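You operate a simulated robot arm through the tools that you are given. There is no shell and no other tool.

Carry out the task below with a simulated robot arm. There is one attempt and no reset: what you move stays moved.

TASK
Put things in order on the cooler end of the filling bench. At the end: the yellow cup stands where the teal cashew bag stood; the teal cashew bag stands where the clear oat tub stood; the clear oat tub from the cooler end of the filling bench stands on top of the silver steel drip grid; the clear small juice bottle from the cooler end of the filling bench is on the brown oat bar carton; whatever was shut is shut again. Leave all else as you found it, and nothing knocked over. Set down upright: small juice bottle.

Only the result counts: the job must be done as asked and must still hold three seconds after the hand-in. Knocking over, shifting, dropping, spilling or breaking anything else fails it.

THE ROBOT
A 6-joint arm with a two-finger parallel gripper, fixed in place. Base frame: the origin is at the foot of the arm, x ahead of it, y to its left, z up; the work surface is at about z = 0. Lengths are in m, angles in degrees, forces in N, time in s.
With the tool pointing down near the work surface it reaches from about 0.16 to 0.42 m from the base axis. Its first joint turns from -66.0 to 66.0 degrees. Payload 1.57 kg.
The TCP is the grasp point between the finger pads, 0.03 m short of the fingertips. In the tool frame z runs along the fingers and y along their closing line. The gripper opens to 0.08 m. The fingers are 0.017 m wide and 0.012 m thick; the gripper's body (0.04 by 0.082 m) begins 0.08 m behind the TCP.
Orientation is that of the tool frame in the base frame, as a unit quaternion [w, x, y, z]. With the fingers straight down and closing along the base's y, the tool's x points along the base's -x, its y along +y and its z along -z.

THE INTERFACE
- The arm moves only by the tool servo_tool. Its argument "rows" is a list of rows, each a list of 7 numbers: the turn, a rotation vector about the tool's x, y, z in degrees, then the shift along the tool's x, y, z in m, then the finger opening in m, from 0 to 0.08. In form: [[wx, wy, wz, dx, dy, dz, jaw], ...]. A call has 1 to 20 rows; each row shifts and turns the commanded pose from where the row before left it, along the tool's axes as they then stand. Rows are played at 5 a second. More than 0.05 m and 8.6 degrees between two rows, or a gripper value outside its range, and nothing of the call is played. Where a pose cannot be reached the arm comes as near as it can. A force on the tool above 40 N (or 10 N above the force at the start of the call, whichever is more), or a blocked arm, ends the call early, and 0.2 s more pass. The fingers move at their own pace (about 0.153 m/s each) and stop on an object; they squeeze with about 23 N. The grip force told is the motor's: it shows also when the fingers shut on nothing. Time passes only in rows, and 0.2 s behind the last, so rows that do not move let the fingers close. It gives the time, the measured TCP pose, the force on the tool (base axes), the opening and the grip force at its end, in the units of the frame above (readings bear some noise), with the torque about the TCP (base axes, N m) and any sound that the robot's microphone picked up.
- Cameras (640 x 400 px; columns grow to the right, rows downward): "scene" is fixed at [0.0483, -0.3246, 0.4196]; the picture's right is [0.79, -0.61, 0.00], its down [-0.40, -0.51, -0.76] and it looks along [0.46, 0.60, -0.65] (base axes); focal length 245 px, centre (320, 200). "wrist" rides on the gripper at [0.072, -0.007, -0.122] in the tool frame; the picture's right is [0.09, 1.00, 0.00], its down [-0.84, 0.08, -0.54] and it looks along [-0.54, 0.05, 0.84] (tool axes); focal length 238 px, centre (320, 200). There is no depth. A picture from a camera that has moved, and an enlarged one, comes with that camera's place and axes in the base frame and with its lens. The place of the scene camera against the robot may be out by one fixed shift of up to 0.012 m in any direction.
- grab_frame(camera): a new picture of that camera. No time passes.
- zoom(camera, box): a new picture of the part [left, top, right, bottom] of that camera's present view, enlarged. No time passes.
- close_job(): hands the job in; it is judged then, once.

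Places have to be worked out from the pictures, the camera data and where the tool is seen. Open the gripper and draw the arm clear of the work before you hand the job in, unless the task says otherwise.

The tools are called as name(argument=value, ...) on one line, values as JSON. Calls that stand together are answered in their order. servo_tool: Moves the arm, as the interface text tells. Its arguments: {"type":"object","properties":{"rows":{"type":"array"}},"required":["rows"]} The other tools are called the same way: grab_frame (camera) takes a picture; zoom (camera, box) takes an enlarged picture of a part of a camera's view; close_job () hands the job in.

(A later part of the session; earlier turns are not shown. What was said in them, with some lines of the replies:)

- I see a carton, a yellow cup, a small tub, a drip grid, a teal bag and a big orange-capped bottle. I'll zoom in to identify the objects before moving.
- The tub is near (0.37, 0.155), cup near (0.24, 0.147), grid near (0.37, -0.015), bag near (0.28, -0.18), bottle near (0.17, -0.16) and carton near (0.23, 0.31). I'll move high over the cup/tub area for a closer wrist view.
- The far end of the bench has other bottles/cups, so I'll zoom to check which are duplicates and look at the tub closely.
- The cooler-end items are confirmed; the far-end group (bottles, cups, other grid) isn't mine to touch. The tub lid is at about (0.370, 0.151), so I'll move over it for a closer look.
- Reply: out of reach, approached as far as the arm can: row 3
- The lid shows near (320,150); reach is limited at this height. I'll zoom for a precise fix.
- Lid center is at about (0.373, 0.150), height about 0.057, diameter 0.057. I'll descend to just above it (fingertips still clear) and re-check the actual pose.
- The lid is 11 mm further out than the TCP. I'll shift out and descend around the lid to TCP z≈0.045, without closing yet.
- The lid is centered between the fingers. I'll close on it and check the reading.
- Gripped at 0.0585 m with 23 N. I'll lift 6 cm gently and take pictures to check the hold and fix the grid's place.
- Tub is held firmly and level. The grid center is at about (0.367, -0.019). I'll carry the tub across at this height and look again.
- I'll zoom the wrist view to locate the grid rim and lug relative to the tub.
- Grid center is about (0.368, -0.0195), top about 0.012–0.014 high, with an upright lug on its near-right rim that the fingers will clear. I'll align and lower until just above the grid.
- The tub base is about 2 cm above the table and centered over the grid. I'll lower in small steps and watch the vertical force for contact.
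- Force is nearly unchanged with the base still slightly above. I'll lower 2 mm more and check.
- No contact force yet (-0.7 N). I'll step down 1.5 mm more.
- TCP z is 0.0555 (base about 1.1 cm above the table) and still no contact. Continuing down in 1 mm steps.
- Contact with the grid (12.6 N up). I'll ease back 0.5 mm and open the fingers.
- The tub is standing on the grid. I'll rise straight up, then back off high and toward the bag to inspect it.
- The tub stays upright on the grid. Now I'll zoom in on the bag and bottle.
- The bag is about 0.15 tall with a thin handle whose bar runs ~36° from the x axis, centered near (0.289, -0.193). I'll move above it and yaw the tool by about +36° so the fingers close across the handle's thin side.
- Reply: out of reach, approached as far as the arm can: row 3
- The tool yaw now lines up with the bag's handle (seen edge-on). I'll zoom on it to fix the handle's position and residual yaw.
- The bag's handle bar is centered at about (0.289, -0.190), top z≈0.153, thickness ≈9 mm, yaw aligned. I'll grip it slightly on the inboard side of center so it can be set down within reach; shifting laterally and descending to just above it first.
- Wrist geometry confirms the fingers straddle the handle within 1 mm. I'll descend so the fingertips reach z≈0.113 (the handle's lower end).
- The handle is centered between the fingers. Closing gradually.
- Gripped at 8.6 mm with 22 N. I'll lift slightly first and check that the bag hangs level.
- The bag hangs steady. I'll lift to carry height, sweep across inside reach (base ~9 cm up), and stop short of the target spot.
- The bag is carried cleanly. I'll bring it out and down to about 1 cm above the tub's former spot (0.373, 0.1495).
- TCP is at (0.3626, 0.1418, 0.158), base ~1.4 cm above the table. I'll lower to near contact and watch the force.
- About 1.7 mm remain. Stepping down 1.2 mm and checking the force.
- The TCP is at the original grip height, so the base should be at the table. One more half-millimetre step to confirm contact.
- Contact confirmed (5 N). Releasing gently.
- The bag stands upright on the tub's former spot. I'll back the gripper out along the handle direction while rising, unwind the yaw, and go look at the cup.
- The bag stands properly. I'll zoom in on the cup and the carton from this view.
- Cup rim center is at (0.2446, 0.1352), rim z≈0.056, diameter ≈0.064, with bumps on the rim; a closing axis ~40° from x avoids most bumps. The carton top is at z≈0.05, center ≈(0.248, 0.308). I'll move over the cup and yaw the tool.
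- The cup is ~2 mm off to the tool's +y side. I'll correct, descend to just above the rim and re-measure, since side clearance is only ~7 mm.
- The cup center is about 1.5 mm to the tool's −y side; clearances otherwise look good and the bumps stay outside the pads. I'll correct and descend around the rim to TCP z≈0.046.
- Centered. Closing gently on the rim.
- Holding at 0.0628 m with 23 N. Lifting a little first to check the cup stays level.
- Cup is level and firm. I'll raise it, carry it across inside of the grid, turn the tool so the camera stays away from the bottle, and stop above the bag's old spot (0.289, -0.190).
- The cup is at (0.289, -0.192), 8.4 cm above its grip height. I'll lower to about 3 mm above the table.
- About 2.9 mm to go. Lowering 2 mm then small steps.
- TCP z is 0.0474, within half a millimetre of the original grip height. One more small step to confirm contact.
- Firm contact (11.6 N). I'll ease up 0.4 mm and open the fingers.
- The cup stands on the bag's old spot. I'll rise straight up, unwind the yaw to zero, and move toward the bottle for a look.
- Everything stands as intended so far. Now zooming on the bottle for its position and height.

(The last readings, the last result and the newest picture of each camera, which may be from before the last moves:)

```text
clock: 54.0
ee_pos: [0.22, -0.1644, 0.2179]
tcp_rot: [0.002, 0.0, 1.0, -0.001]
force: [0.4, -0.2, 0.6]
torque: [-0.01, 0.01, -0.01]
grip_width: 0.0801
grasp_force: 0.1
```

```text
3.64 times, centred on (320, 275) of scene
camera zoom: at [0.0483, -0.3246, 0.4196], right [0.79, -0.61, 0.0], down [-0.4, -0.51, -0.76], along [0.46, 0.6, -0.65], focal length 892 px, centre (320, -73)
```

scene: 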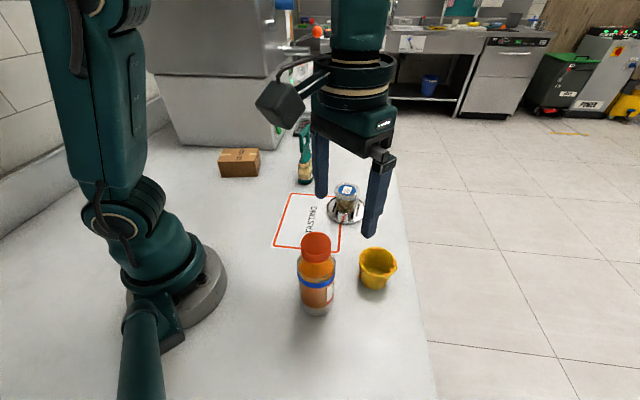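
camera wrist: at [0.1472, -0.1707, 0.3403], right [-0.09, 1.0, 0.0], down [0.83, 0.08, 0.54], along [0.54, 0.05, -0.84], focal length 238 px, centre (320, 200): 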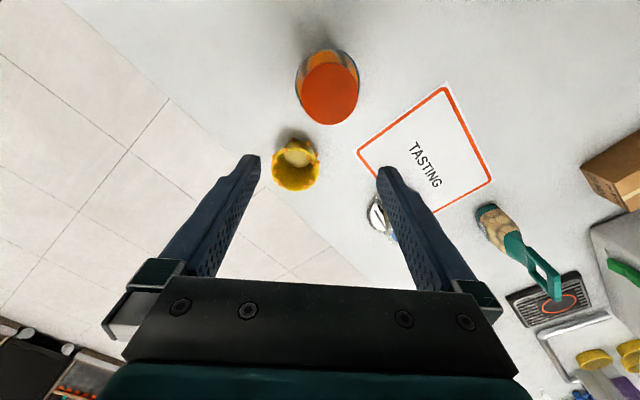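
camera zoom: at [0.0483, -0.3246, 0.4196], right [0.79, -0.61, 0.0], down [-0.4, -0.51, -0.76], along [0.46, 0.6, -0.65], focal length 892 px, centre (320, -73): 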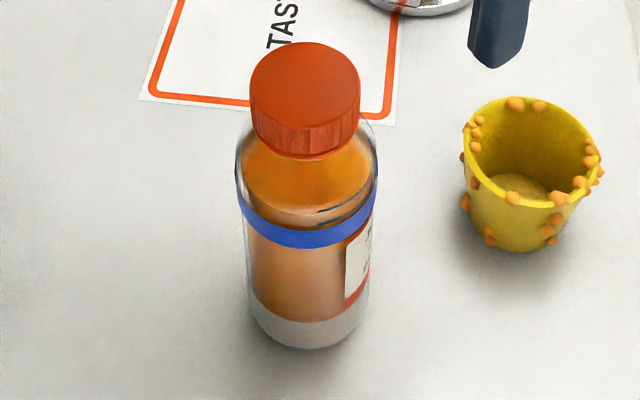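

The bottle axis is at about (0.1755, -0.1615), height ≈0.16, body diameter ≈0.057. I'll move directly above it and re-check.

servo_tool(rows=[[0, 0, 0, 0.022, 0.001, 0, 0.08], [0, 0, 0, 0.0217, 0.0012, 0, 0.08], [0, 0, 0, 0, 0, 0, 0.08]])

grab_frame(camera="wrist")

zoom(camera="wrist", box=[240, 80, 400, 230])

grab_frame(camera="scene")

```text
clock: 54.8
ee_pos: [0.1746, -0.1618, 0.2186]
tcp_rot: [0.001, -0.001, 1.0, 0.0]
force: [1.1, -0.3, 0.9]
torque: [0.0, -0.01, -0.01]
grip_width: 0.0799
grasp_force: 0.0
```

```text
taken
camera wrist: at [0.1026, -0.1672, 0.34], right [-0.09, 1.0, 0.0], down [0.84, 0.08, 0.54], along [0.54, 0.05, -0.84], focal length 238 px, centre (320, 200)
```

wrist: 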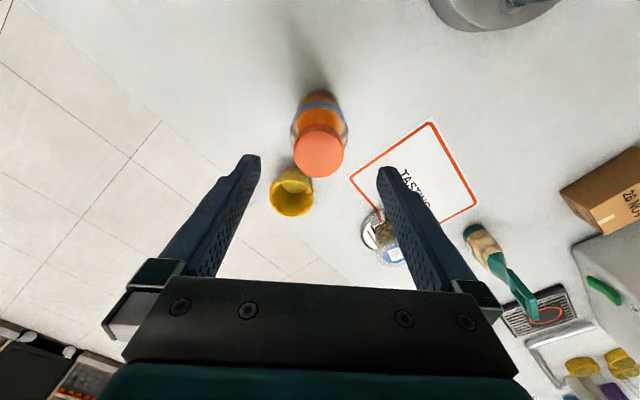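

```text
2.67 times, centred on (320, 155) of wrist
camera zoom: at [0.1026, -0.1672, 0.34], right [-0.09, 1.0, 0.0], down [0.84, 0.08, 0.54], along [0.54, 0.05, -0.84], focal length 636 px, centre (320, 320)
```

zoom: 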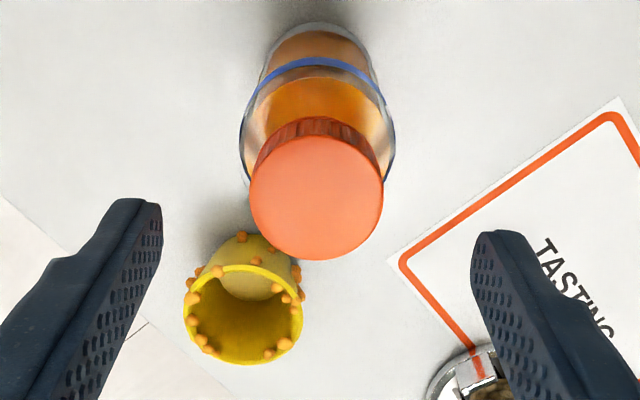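

```text
taken
```

scene: 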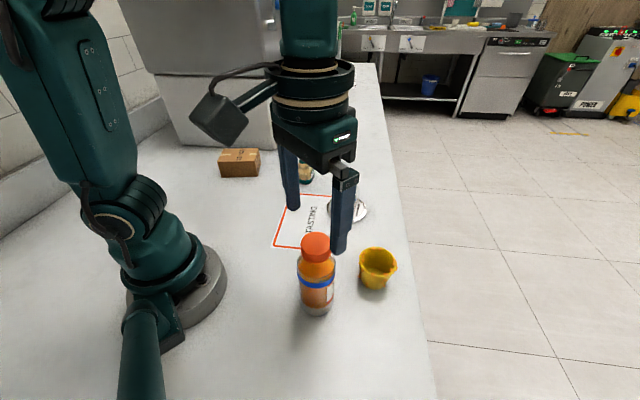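

Cap center triangulates to (0.1754, -0.1616), height 0.159. I'll correct 1.5 mm and descend so the pads straddle the body at TCP z≈0.09 (palm ~1 cm above the cap).

servo_tool(rows=[[0, 0, 0, -0.0008, -0.0015, 0.015, 0.08], [0, 0, 0, 0, 0, 0.03, 0.08], [0, 0, 0, 0, 0, 0.03, 0.08], [0, 0, 0, 0, 0, 0.025, 0.08], [0, 0, 0, 0, 0, 0.015, 0.08], [0, 0, 0, 0, 0, 0, 0.08]])

grab_frame(camera="wrist")

zoom(camera="scene", box=[260, 170, 400, 330])

```text
clock: 56.2
ee_pos: [0.1762, -0.1624, 0.1024]
tcp_rot: [0.0, -0.001, 1.0, 0.0]
force: [-0.3, -0.3, -0.5]
torque: [0.0, -0.02, 0.0]
grip_width: 0.0799
grasp_force: 0.0
```

```text
taken
camera wrist: at [0.1042, -0.1675, 0.2232], right [-0.09, 1.0, 0.0], down [0.84, 0.08, 0.54], along [0.54, 0.05, -0.84], focal length 238 px, centre (320, 200)
```

wrist: 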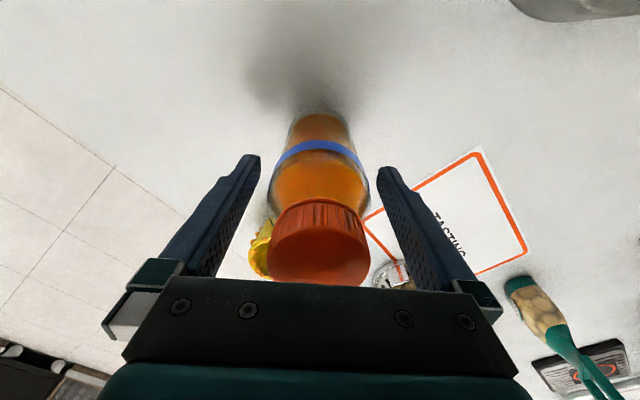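

```text
2.50 times, centred on (330, 250) of scene
camera zoom: at [0.0483, -0.3246, 0.4196], right [0.79, -0.61, 0.0], down [-0.4, -0.51, -0.76], along [0.46, 0.6, -0.65], focal length 613 px, centre (295, 75)
```

zoom: 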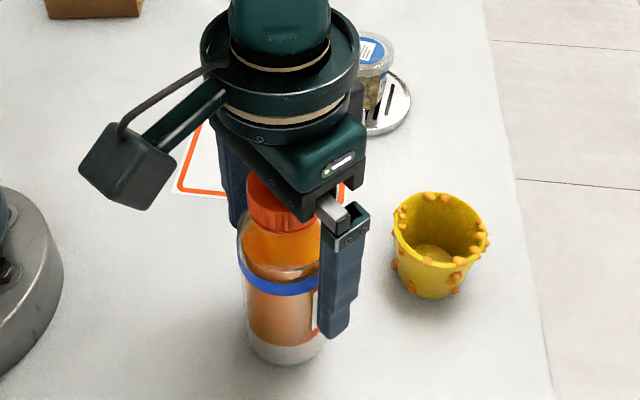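

Well-centered with clearance above the cap. Descending 1.1 cm more, then closing gently.

servo_tool(rows=[[0, 0, 0, 0, -0.0008, 0.006, 0.08], [0, 0, 0, 0, 0, 0.005, 0.08], [0, 0, 0, 0, 0, 0, 0.07], [0, 0, 0, 0, 0, 0, 0.062], [0, 0, 0, 0, 0, 0, 0.057], [0, 0, 0, 0, 0, 0, 0.05], [0, 0, 0, 0, 0, 0, 0.035], [0, 0, 0, 0, 0, 0, 0.035]])

grab_frame(camera="wrist")

zoom(camera="scene", box=[260, 170, 400, 330])

```text
clock: 58.0
ee_pos: [0.1771, -0.1627, 0.0908]
tcp_rot: [0.002, 0.001, 1.0, 0.001]
force: [0.3, 0.2, 0.3]
torque: [-0.02, 0.0, -0.01]
grip_width: 0.0551
grasp_force: 23.3
```

```text
taken
camera wrist: at [0.105, -0.1684, 0.2128], right [-0.09, 1.0, 0.0], down [0.84, 0.08, 0.54], along [0.54, 0.05, -0.84], focal length 238 px, centre (320, 200)
```

wrist: 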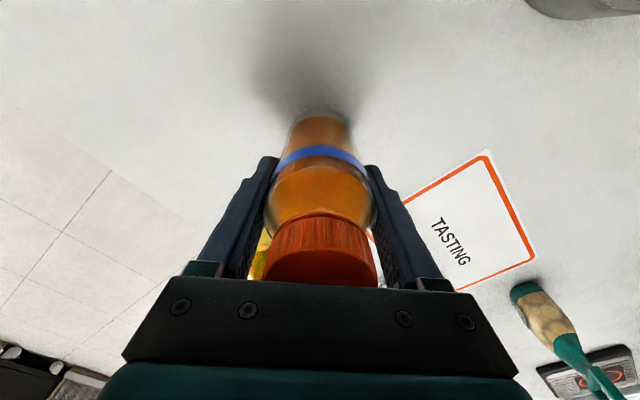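

```text
2.50 times, centred on (330, 250) of scene
camera zoom: at [0.0483, -0.3246, 0.4196], right [0.79, -0.61, 0.0], down [-0.4, -0.51, -0.76], along [0.46, 0.6, -0.65], focal length 613 px, centre (295, 75)
```

zoom: 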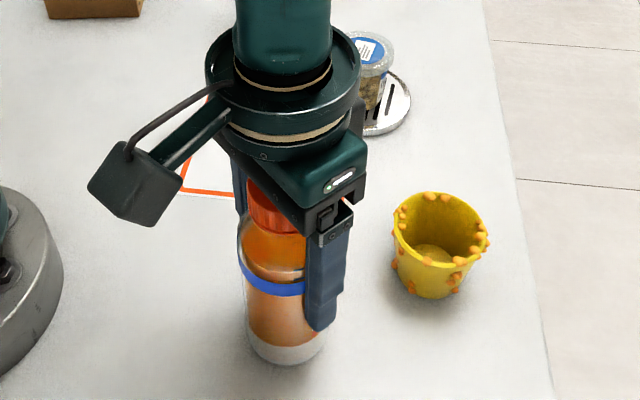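

Gripped at 0.055 m, 23 N. Lifting slowly to check the hold.

servo_tool(rows=[[0, 0, 0, 0, 0, -0.003, 0.035], [0, 0, 0, 0, 0, -0.007, 0.035], [0, 0, 0, 0, 0, -0.012, 0.035], [0, 0, 0, 0, 0, 0, 0.035]])

grab_frame(camera="wrist")

zoom(camera="scene", box=[260, 170, 400, 330])

```text
clock: 59.0
ee_pos: [0.1751, -0.1637, 0.1126]
tcp_rot: [0.001, 0.001, 1.0, -0.001]
force: [-0.4, -0.4, -2.5]
torque: [-0.01, 0.01, -0.01]
grip_width: 0.0549
grasp_force: 23.0
```

```text
taken
camera wrist: at [0.1035, -0.1696, 0.2341], right [-0.09, 1.0, 0.0], down [0.84, 0.08, 0.54], along [0.54, 0.05, -0.84], focal length 238 px, centre (320, 200)
```

wrist: 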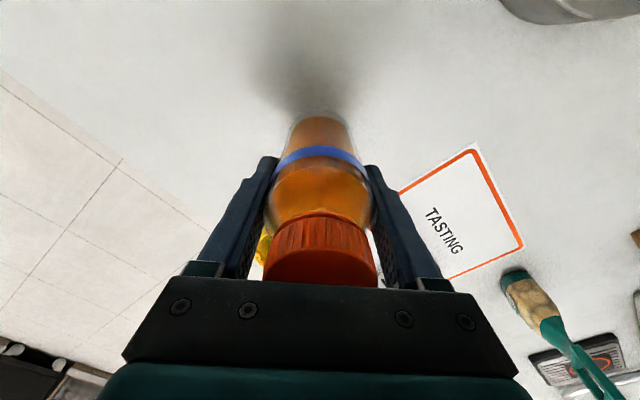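

```text
2.50 times, centred on (330, 250) of scene
camera zoom: at [0.0483, -0.3246, 0.4196], right [0.79, -0.61, 0.0], down [-0.4, -0.51, -0.76], along [0.46, 0.6, -0.65], focal length 613 px, centre (295, 75)
```

zoom: 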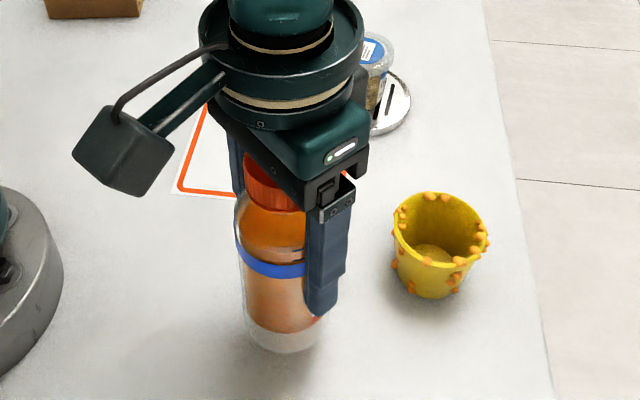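

The bottle hangs steady (≈2.5 N). Raising it to a base height of ~10 cm and carrying it across toward the carton at x≈0.2.

servo_tool(rows=[[0, 0, 0, 0, 0, -0.02, 0.035], [0, 0, 0, 0, 0, -0.03, 0.035], [0, 0, 0, 0, 0, -0.02, 0.035], [0, 0, 0, 0, 0, -0.008, 0.035], [0, 0, 0, -0.002, 0.015, 0, 0.035], [0, 0, 0, -0.003, 0.026, 0, 0.035], [0, 0, 0, -0.0035, 0.03, 0, 0.035], [0, 0, 0, -0.0035, 0.03, 0, 0.035], [0, 0, 0, -0.0035, 0.03, 0, 0.035], [0, 0, 0, -0.0035, 0.03, 0, 0.035], [0, 0, 0, -0.0035, 0.03, 0, 0.035], [0, 0, 0, -0.0035, 0.03, 0, 0.035], [0, 0, 0, -0.0035, 0.03, 0, 0.035], [0, 0, 0, -0.0035, 0.03, 0, 0.035], [0, 0, 0, -0.0035, 0.03, 0, 0.035], [0, 0, 0, -0.0035, 0.026, 0, 0.035], [0, 0, 0, -0.002, 0.015, 0, 0.035], [0, 0, 0, 0, 0.0, 0, 0.035]])

grab_frame(camera="wrist")

grab_frame(camera="scene")

```text
clock: 62.8
ee_pos: [0.2188, 0.1895, 0.1905]
tcp_rot: [0.001, 0.001, 1.0, 0.0]
force: [0.7, -0.5, -3.2]
torque: [0.0, -0.01, 0.01]
grip_width: 0.055
grasp_force: 23.3
```

```text
taken
camera wrist: at [0.1471, 0.184, 0.3129], right [-0.09, 1.0, 0.0], down [0.84, 0.08, 0.54], along [0.54, 0.05, -0.84], focal length 238 px, centre (320, 200)
```

wrist: 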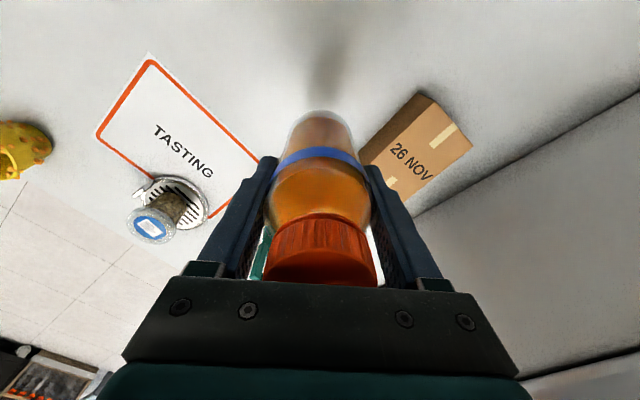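

```text
taken
```

scene: 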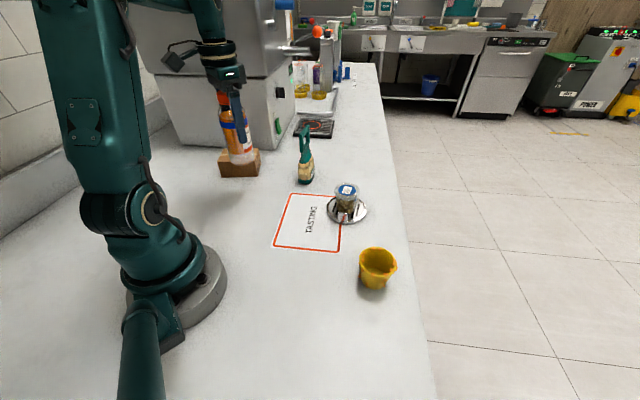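

Bottle is steady. I'll zoom to re-measure the carton's top corners from this view.

zoom(camera="wrist", box=[340, 80, 500, 220])

zoom(camera="scene", box=[180, 40, 320, 190])

```text
2.86 times, centred on (420, 150) of wrist
camera zoom: at [0.1471, 0.184, 0.3129], right [-0.09, 1.0, 0.0], down [0.84, 0.08, 0.54], along [0.54, 0.05, -0.84], focal length 681 px, centre (34, 343)
```

zoom: 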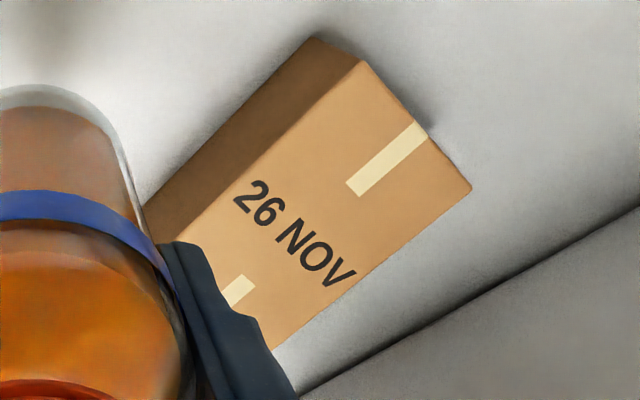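

```text
2.67 times, centred on (250, 115) of scene
camera zoom: at [0.0483, -0.3246, 0.4196], right [0.79, -0.61, 0.0], down [-0.4, -0.51, -0.76], along [0.46, 0.6, -0.65], focal length 654 px, centre (507, 427)
```

zoom: 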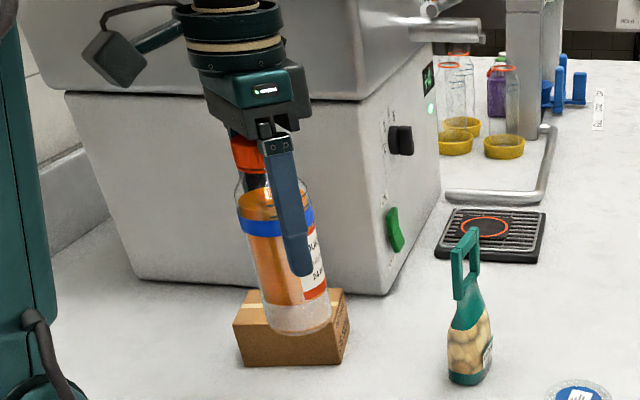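

Carton top center is ≈(0.247, 0.308) at z≈0.05. I'll bring the bottle over it to TCP (0.246, 0.305, 0.155), i.e. base ~1.4 cm above the carton.

servo_tool(rows=[[0, 0, 0, -0.0015, 0.012, 0, 0.035], [0, 0, 0, -0.003, 0.024, 0.001, 0.035], [0, 0, 0, -0.003, 0.024, 0.002, 0.035], [0, 0, 0, -0.0035, 0.024, 0.002, 0.035], [0, 0, 0, -0.0053, 0.01, 0.01, 0.035], [0, 0, 0, -0.0053, 0.01, 0.0105, 0.035], [0, 0, 0, -0.0053, 0.01, 0.0105, 0.035], [0, 0, 0, 0, 0, 0, 0.035]])

grab_frame(camera="wrist")

zoom(camera="scene", box=[180, 40, 320, 190])

```text
clock: 64.6
ee_pos: [0.2447, 0.302, 0.1534]
tcp_rot: [0.001, 0.0, 1.0, -0.001]
force: [0.7, 1.4, -2.9]
torque: [0.0, -0.01, -0.03]
grip_width: 0.055
grasp_force: 22.5
```

```text
taken
camera wrist: at [0.1725, 0.2976, 0.2764], right [-0.09, 1.0, 0.0], down [0.84, 0.08, 0.54], along [0.54, 0.05, -0.84], focal length 238 px, centre (320, 200)
```

wrist: 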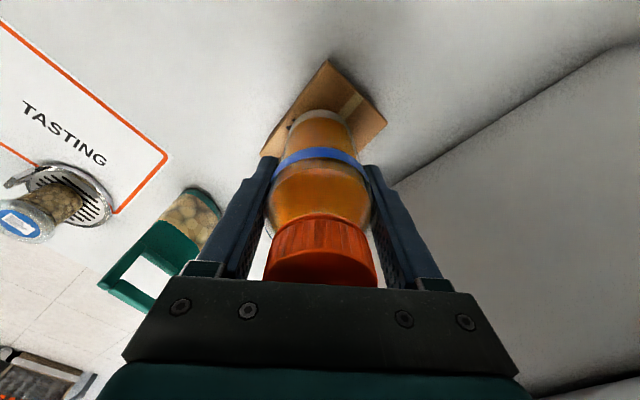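

```text
2.67 times, centred on (250, 115) of scene
camera zoom: at [0.0483, -0.3246, 0.4196], right [0.79, -0.61, 0.0], down [-0.4, -0.51, -0.76], along [0.46, 0.6, -0.65], focal length 654 px, centre (507, 427)
```

zoom: 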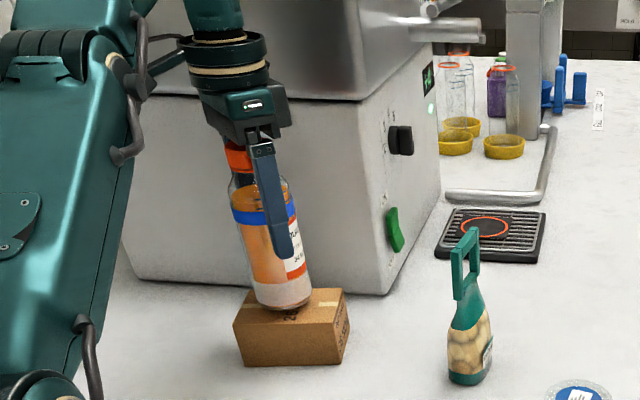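

The bottle's base is ~1.4 cm above the carton. Zooming to check how it lines up with the carton's top face.

zoom(camera="scene", box=[215, 120, 275, 185])

zoom(camera="wrist", box=[240, 40, 400, 180])

```text
6.15 times, centred on (245, 152) of scene
camera zoom: at [0.0483, -0.3246, 0.4196], right [0.79, -0.61, 0.0], down [-0.4, -0.51, -0.76], along [0.46, 0.6, -0.65], focal length 1510 px, centre (782, 492)
```

zoom: 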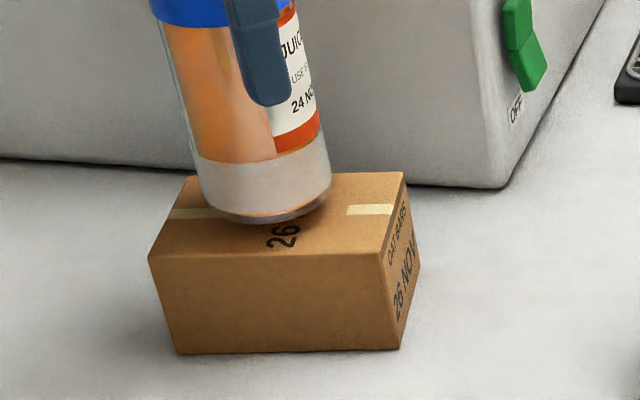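

```text
2.86 times, centred on (320, 110) of wrist
camera zoom: at [0.1725, 0.2976, 0.2764], right [-0.09, 1.0, 0.0], down [0.84, 0.08, 0.54], along [0.54, 0.05, -0.84], focal length 681 px, centre (320, 457)
```

zoom: 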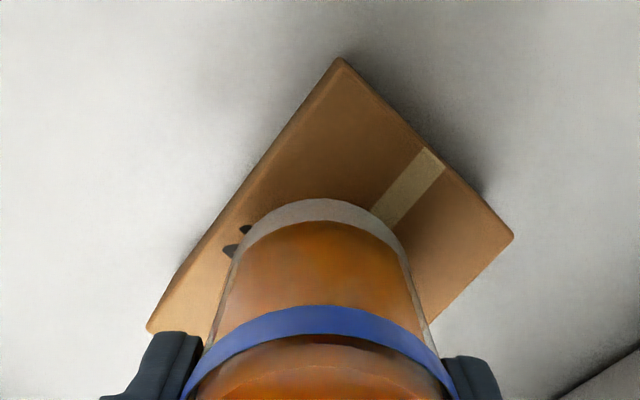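

The bottle is ~5 mm inboard of the carton center, well within the top. I'll lower 7 mm, nudge 3.5 mm outward, then continue down near contact.

servo_tool(rows=[[0, 0, 0, 0, 0, 0.004, 0.035], [0, 0, 0, -0.001, 0.0003, 0.003, 0.035], [0, 0, 0, -0.0025, 0.0007, 0.002, 0.035], [0, 0, 0, 0, 0, 0, 0.035]])

zoom(camera="scene", box=[215, 120, 275, 185])

zoom(camera="wrist", box=[240, 40, 400, 180])

```text
clock: 65.6
ee_pos: [0.2488, 0.3043, 0.1467]
tcp_rot: [0.0, 0.0, 1.0, 0.0]
force: [0.7, 1.0, -2.3]
torque: [-0.03, 0.02, -0.02]
grip_width: 0.0549
grasp_force: 22.9
```

```text
6.15 times, centred on (245, 152) of scene
camera zoom: at [0.0483, -0.3246, 0.4196], right [0.79, -0.61, 0.0], down [-0.4, -0.51, -0.76], along [0.46, 0.6, -0.65], focal length 1510 px, centre (782, 492)
```

zoom: 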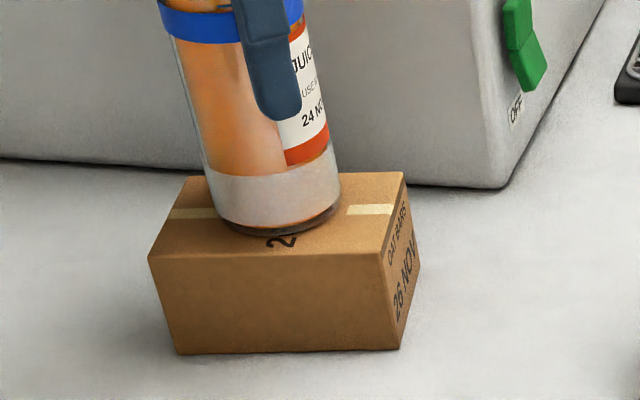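

```text
2.86 times, centred on (320, 110) of wrist
camera zoom: at [0.1761, 0.2991, 0.2681], right [-0.09, 1.0, 0.0], down [0.84, 0.08, 0.54], along [0.54, 0.05, -0.84], focal length 681 px, centre (320, 457)
```

zoom: 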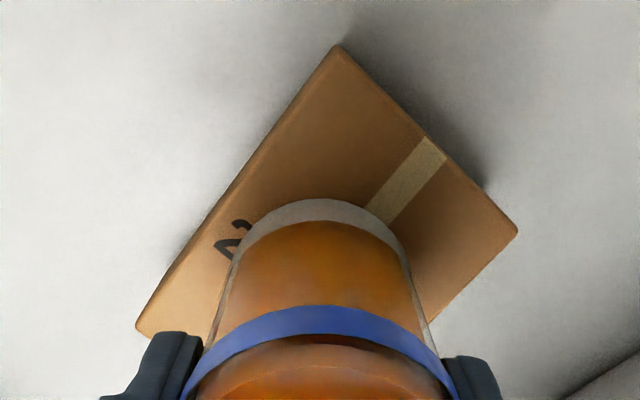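

Base now ≈5 mm above the carton top and well-centered. Stepping down and watching the force.

servo_tool(rows=[[0, 0, 0, 0, 0, 0.0015, 0.035], [0, 0, 0, 0, 0, 0.0015, 0.035], [0, 0, 0, 0, 0, 0, 0.035]])

```text
clock: 66.4
ee_pos: [0.2498, 0.3044, 0.1442]
tcp_rot: [0.003, 0.0, 1.0, 0.0]
force: [-0.8, 0.8, 18.7]
torque: [-0.05, -0.14, 0.14]
grip_width: 0.0552
grasp_force: 23.0
```

Contact at 18.7 N, so the carton top is slightly higher than estimated. Easing back up 0.7 mm to unload before release.

servo_tool(rows=[[0, 0, 0, 0, 0, -0.0007, 0.035], [0, 0, 0, 0, 0, 0, 0.035]])

zoom(camera="scene", box=[205, 90, 285, 185])

zoom(camera="wrist", box=[240, 40, 400, 180])

```text
clock: 67.0
ee_pos: [0.2484, 0.3038, 0.143]
tcp_rot: [0.002, 0.0, 1.0, 0.0]
force: [4.6, 5.1, 13.0]
torque: [0.29, -0.48, 0.04]
grip_width: 0.055
grasp_force: 23.3
```

```text
4.21 times, centred on (245, 138) of scene
camera zoom: at [0.0482, -0.3246, 0.4195], right [0.79, -0.61, 0.0], down [-0.4, -0.51, -0.76], along [0.47, 0.6, -0.65], focal length 1033 px, centre (636, 463)
```

zoom: 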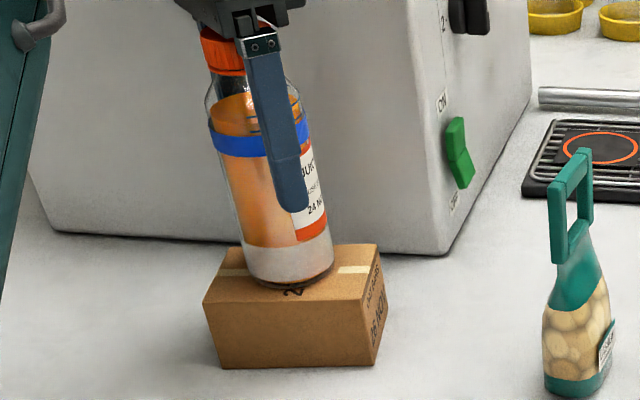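

```text
2.86 times, centred on (320, 110) of wrist
camera zoom: at [0.1761, 0.2986, 0.2654], right [-0.09, 1.0, 0.0], down [0.83, 0.08, 0.55], along [0.54, 0.05, -0.84], focal length 681 px, centre (320, 457)
```

zoom: 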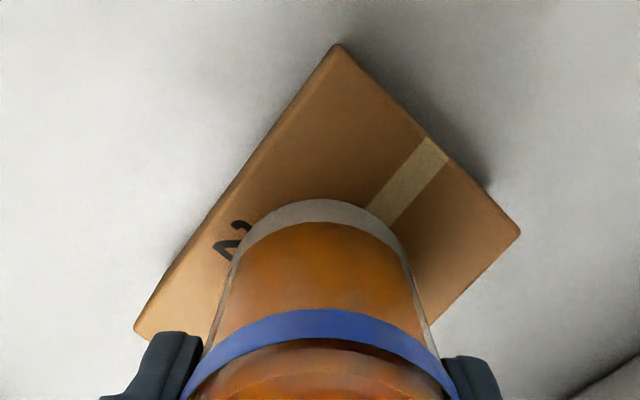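

Still 13 N of load; raising another 0.7 mm.

servo_tool(rows=[[0, 0, 0, 0, 0, -0.0007, 0.035], [0, 0, 0, 0, 0, 0, 0.035]])

zoom(camera="wrist", box=[240, 40, 400, 180])

```text
clock: 67.6
ee_pos: [0.2478, 0.3034, 0.144]
tcp_rot: [0.001, 0.0, 1.0, -0.002]
force: [2.6, 1.0, 2.4]
torque: [0.17, -0.28, 0.02]
grip_width: 0.055
grasp_force: 23.0
```

```text
2.86 times, centred on (320, 110) of wrist
camera zoom: at [0.176, 0.2986, 0.2658], right [-0.09, 1.0, 0.0], down [0.84, 0.08, 0.54], along [0.54, 0.05, -0.84], focal length 681 px, centre (320, 457)
```

zoom: 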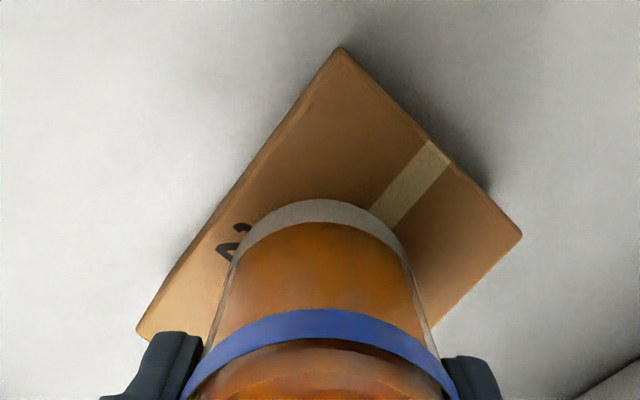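

Nearly unloaded (2.4 N). Raising a touch more and releasing slowly.

servo_tool(rows=[[0, 0, 0, 0, 0, -0.0003, 0.035], [0, 0, 0, 0, 0, 0, 0.05], [0, 0, 0, 0, 0, 0, 0.056], [0, 0, 0, 0, 0, 0, 0.06], [0, 0, 0, 0, 0, 0, 0.068], [0, 0, 0, 0, 0, 0, 0.08], [0, 0, 0, 0, 0, 0, 0.08]])

zoom(camera="scene", box=[215, 120, 275, 185])

grab_frame(camera="wrist")

```text
clock: 69.2
ee_pos: [0.249, 0.3053, 0.1446]
tcp_rot: [0.001, 0.0, 1.0, 0.0]
force: [0.9, -0.4, -0.4]
torque: [0.02, 0.02, 0.01]
grip_width: 0.08
grasp_force: 0.1
```

```text
6.15 times, centred on (245, 152) of scene
camera zoom: at [0.0483, -0.3246, 0.4196], right [0.79, -0.61, 0.0], down [-0.4, -0.51, -0.76], along [0.46, 0.6, -0.65], focal length 1510 px, centre (782, 492)
```

zoom: 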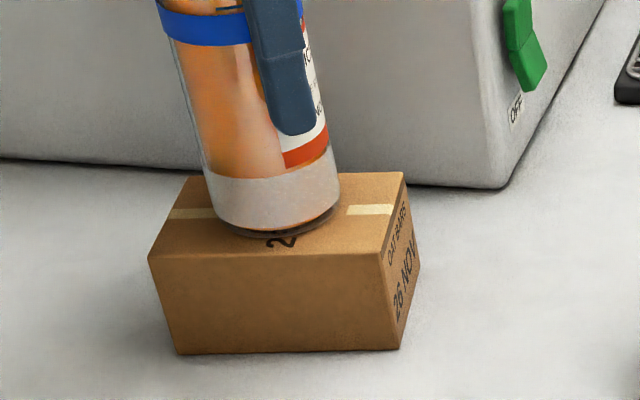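

```text
taken
camera wrist: at [0.1764, 0.2987, 0.2661], right [-0.09, 1.0, 0.0], down [0.84, 0.08, 0.54], along [0.54, 0.05, -0.84], focal length 238 px, centre (320, 200)
```

wrist: 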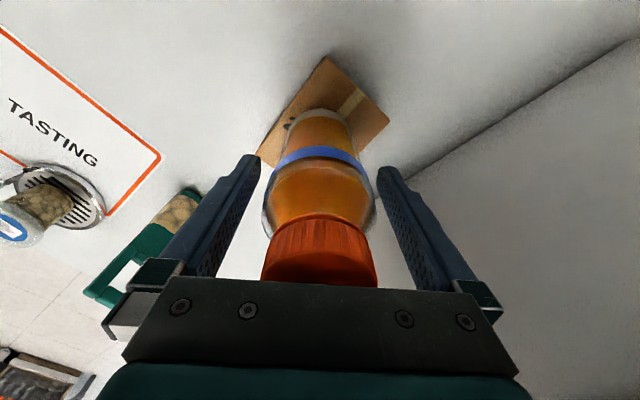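

The bottle stands on the carton. Since I can't rise straight up at this radius, I'll slide the open fingers back along −x (they straddle the bottle in y) until clear, then rise and move inward.

servo_tool(rows=[[0, 0, 0, 0.006, 0, 0, 0.08], [0, 0, 0, 0.012, 0, 0, 0.08], [0, 0, 0, 0.015, 0, 0, 0.08], [0, 0, 0, 0.015, 0, 0, 0.08], [0, 0, 0, 0.012, 0, 0, 0.08], [0, 0, 0, 0, 0, 0, 0.08]])

grab_frame(camera="wrist")

zoom(camera="scene", box=[180, 60, 300, 190])

```text
clock: 70.6
ee_pos: [0.1942, 0.3026, 0.1438]
tcp_rot: [0.001, 0.001, 1.0, 0.0]
force: [0.1, 0.4, 0.1]
torque: [-0.03, 0.02, -0.01]
grip_width: 0.0798
grasp_force: 0.1
out of reach, approached as far as the arm can: row 5
```

```text
taken
camera wrist: at [0.1225, 0.2954, 0.2654], right [-0.09, 1.0, 0.0], down [0.84, 0.08, 0.54], along [0.54, 0.05, -0.84], focal length 238 px, centre (320, 200)
```

wrist: 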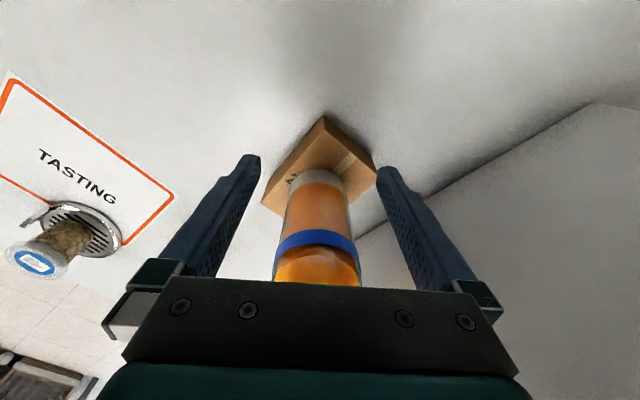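

```text
3.08 times, centred on (240, 125) of scene
camera zoom: at [0.0483, -0.3246, 0.4196], right [0.79, -0.61, 0.0], down [-0.4, -0.51, -0.76], along [0.46, 0.6, -0.65], focal length 755 px, centre (566, 431)
```

zoom: 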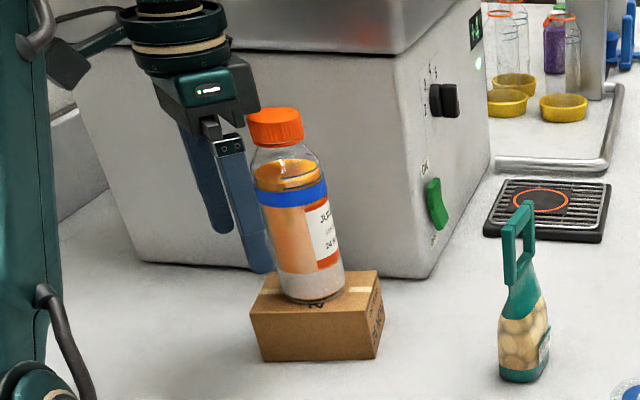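

The fingers are clear of the bottle (≈15 mm). Now rising and drawing inward away from the carton.

servo_tool(rows=[[0, 0, 0, 0, 0, -0.015, 0.08], [0, 0, 0, 0, -0.005, -0.02, 0.08], [0, 0, 0, 0, -0.025, -0.02, 0.08], [0, 0, 0, 0, -0.035, -0.02, 0.08], [0, 0, 0, 0, -0.04, -0.015, 0.08], [0, 0, 0, 0, -0.04, 0, 0.08], [0, 0, 0, 0, -0.04, 0, 0.08], [0, 0, 0, -0.01, -0.04, 0, 0.08], [0, 0, 0, -0.01, -0.04, 0, 0.08], [0, 0, 0, 0, -0.03, 0, 0.08], [0, 0, 0, 0, 0, 0, 0.08]])

grab_frame(camera="wrist")

grab_frame(camera="scene")

```text
clock: 73.0
ee_pos: [0.2157, 0.0029, 0.2314]
tcp_rot: [0.001, 0.0, 1.0, 0.0]
force: [-0.2, 0.6, -0.1]
torque: [-0.02, 0.02, -0.03]
grip_width: 0.0801
grasp_force: 0.0
```

```text
taken
camera wrist: at [0.143, -0.0018, 0.3537], right [-0.09, 1.0, 0.0], down [0.84, 0.08, 0.54], along [0.54, 0.05, -0.84], focal length 238 px, centre (320, 200)
```

wrist: 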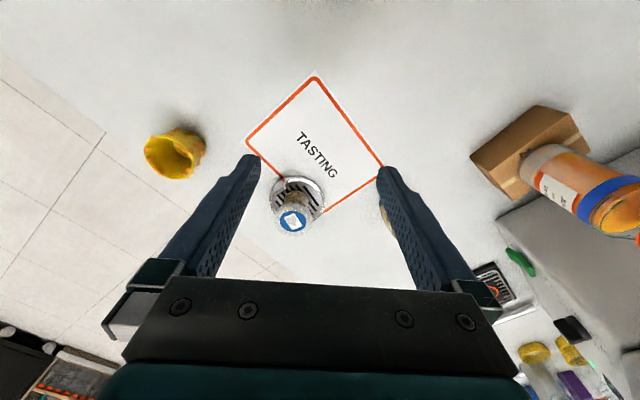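

```text
taken
```

scene: 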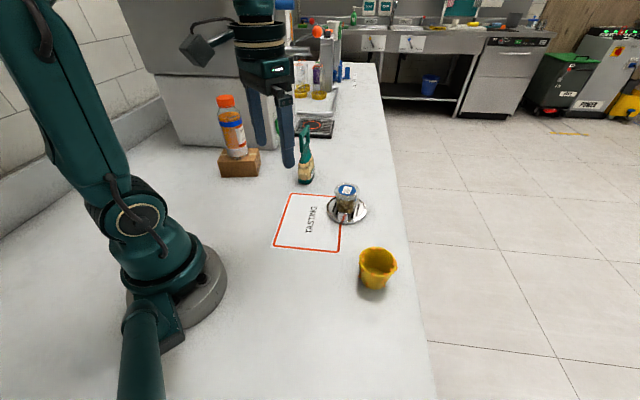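

All four items are in place. A final zoom check of each before hand-in.

zoom(camera="scene", box=[200, 80, 330, 200])

zoom(camera="scene", box=[270, 170, 420, 300])

zoom(camera="wrist", box=[120, 60, 400, 260])

```text
3.33 times, centred on (265, 140) of scene
camera zoom: at [0.0483, -0.3246, 0.4196], right [0.79, -0.61, 0.0], down [-0.4, -0.51, -0.76], along [0.46, 0.6, -0.65], focal length 818 px, centre (503, 400)
```

zoom: 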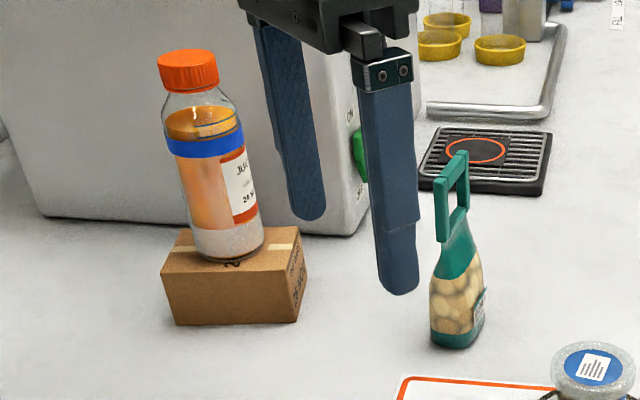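

```text
3.08 times, centred on (345, 235) of scene
camera zoom: at [0.0483, -0.3246, 0.4196], right [0.79, -0.61, 0.0], down [-0.4, -0.51, -0.76], along [0.46, 0.6, -0.65], focal length 755 px, centre (243, 92)
```

zoom: 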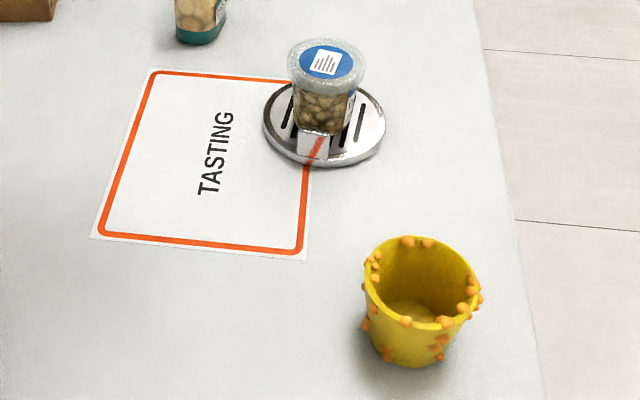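

```text
2.00 times, centred on (260, 160) of wrist
camera zoom: at [0.143, -0.0018, 0.3537], right [-0.09, 1.0, 0.0], down [0.84, 0.08, 0.54], along [0.54, 0.05, -0.84], focal length 477 px, centre (440, 280)
```

zoom: 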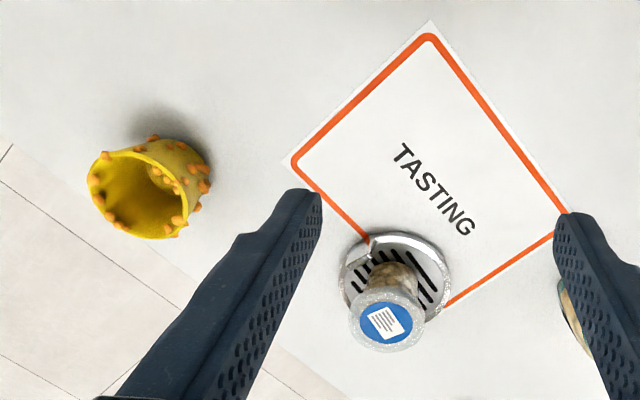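

All checks pass: the tub is on the grid, which has not moved. The bag stands on the tub's old spot, the cup on the bag's old spot, and the juice bottle upright on the carton. Nothing was opened, the gripper is open and the arm is clear, so I'm handing in.

close_job()

```text
The job is handed in.
```

I made all four moves and handed the job in. The final pictures showed everything upright and in place, but I haven't had a verdict on the job.

- **Oat tub:** stands on the steel drip grid, close to its center. The grid did not shift.
- **Cashew bag:** stands upright where the oat tub was.
- **Yellow cup:** stands where the cashew bag was.
- **Juice bottle:** stands upright on the oat bar carton, close to the middle of its top. When I set it down it pressed on the carton with about 19 N before I backed off. The carton did not move.

I never opened anything, so there was nothing to shut again. I left the far-end bottles, cups and grid alone. The gripper is open and the arm is clear of the bench items.
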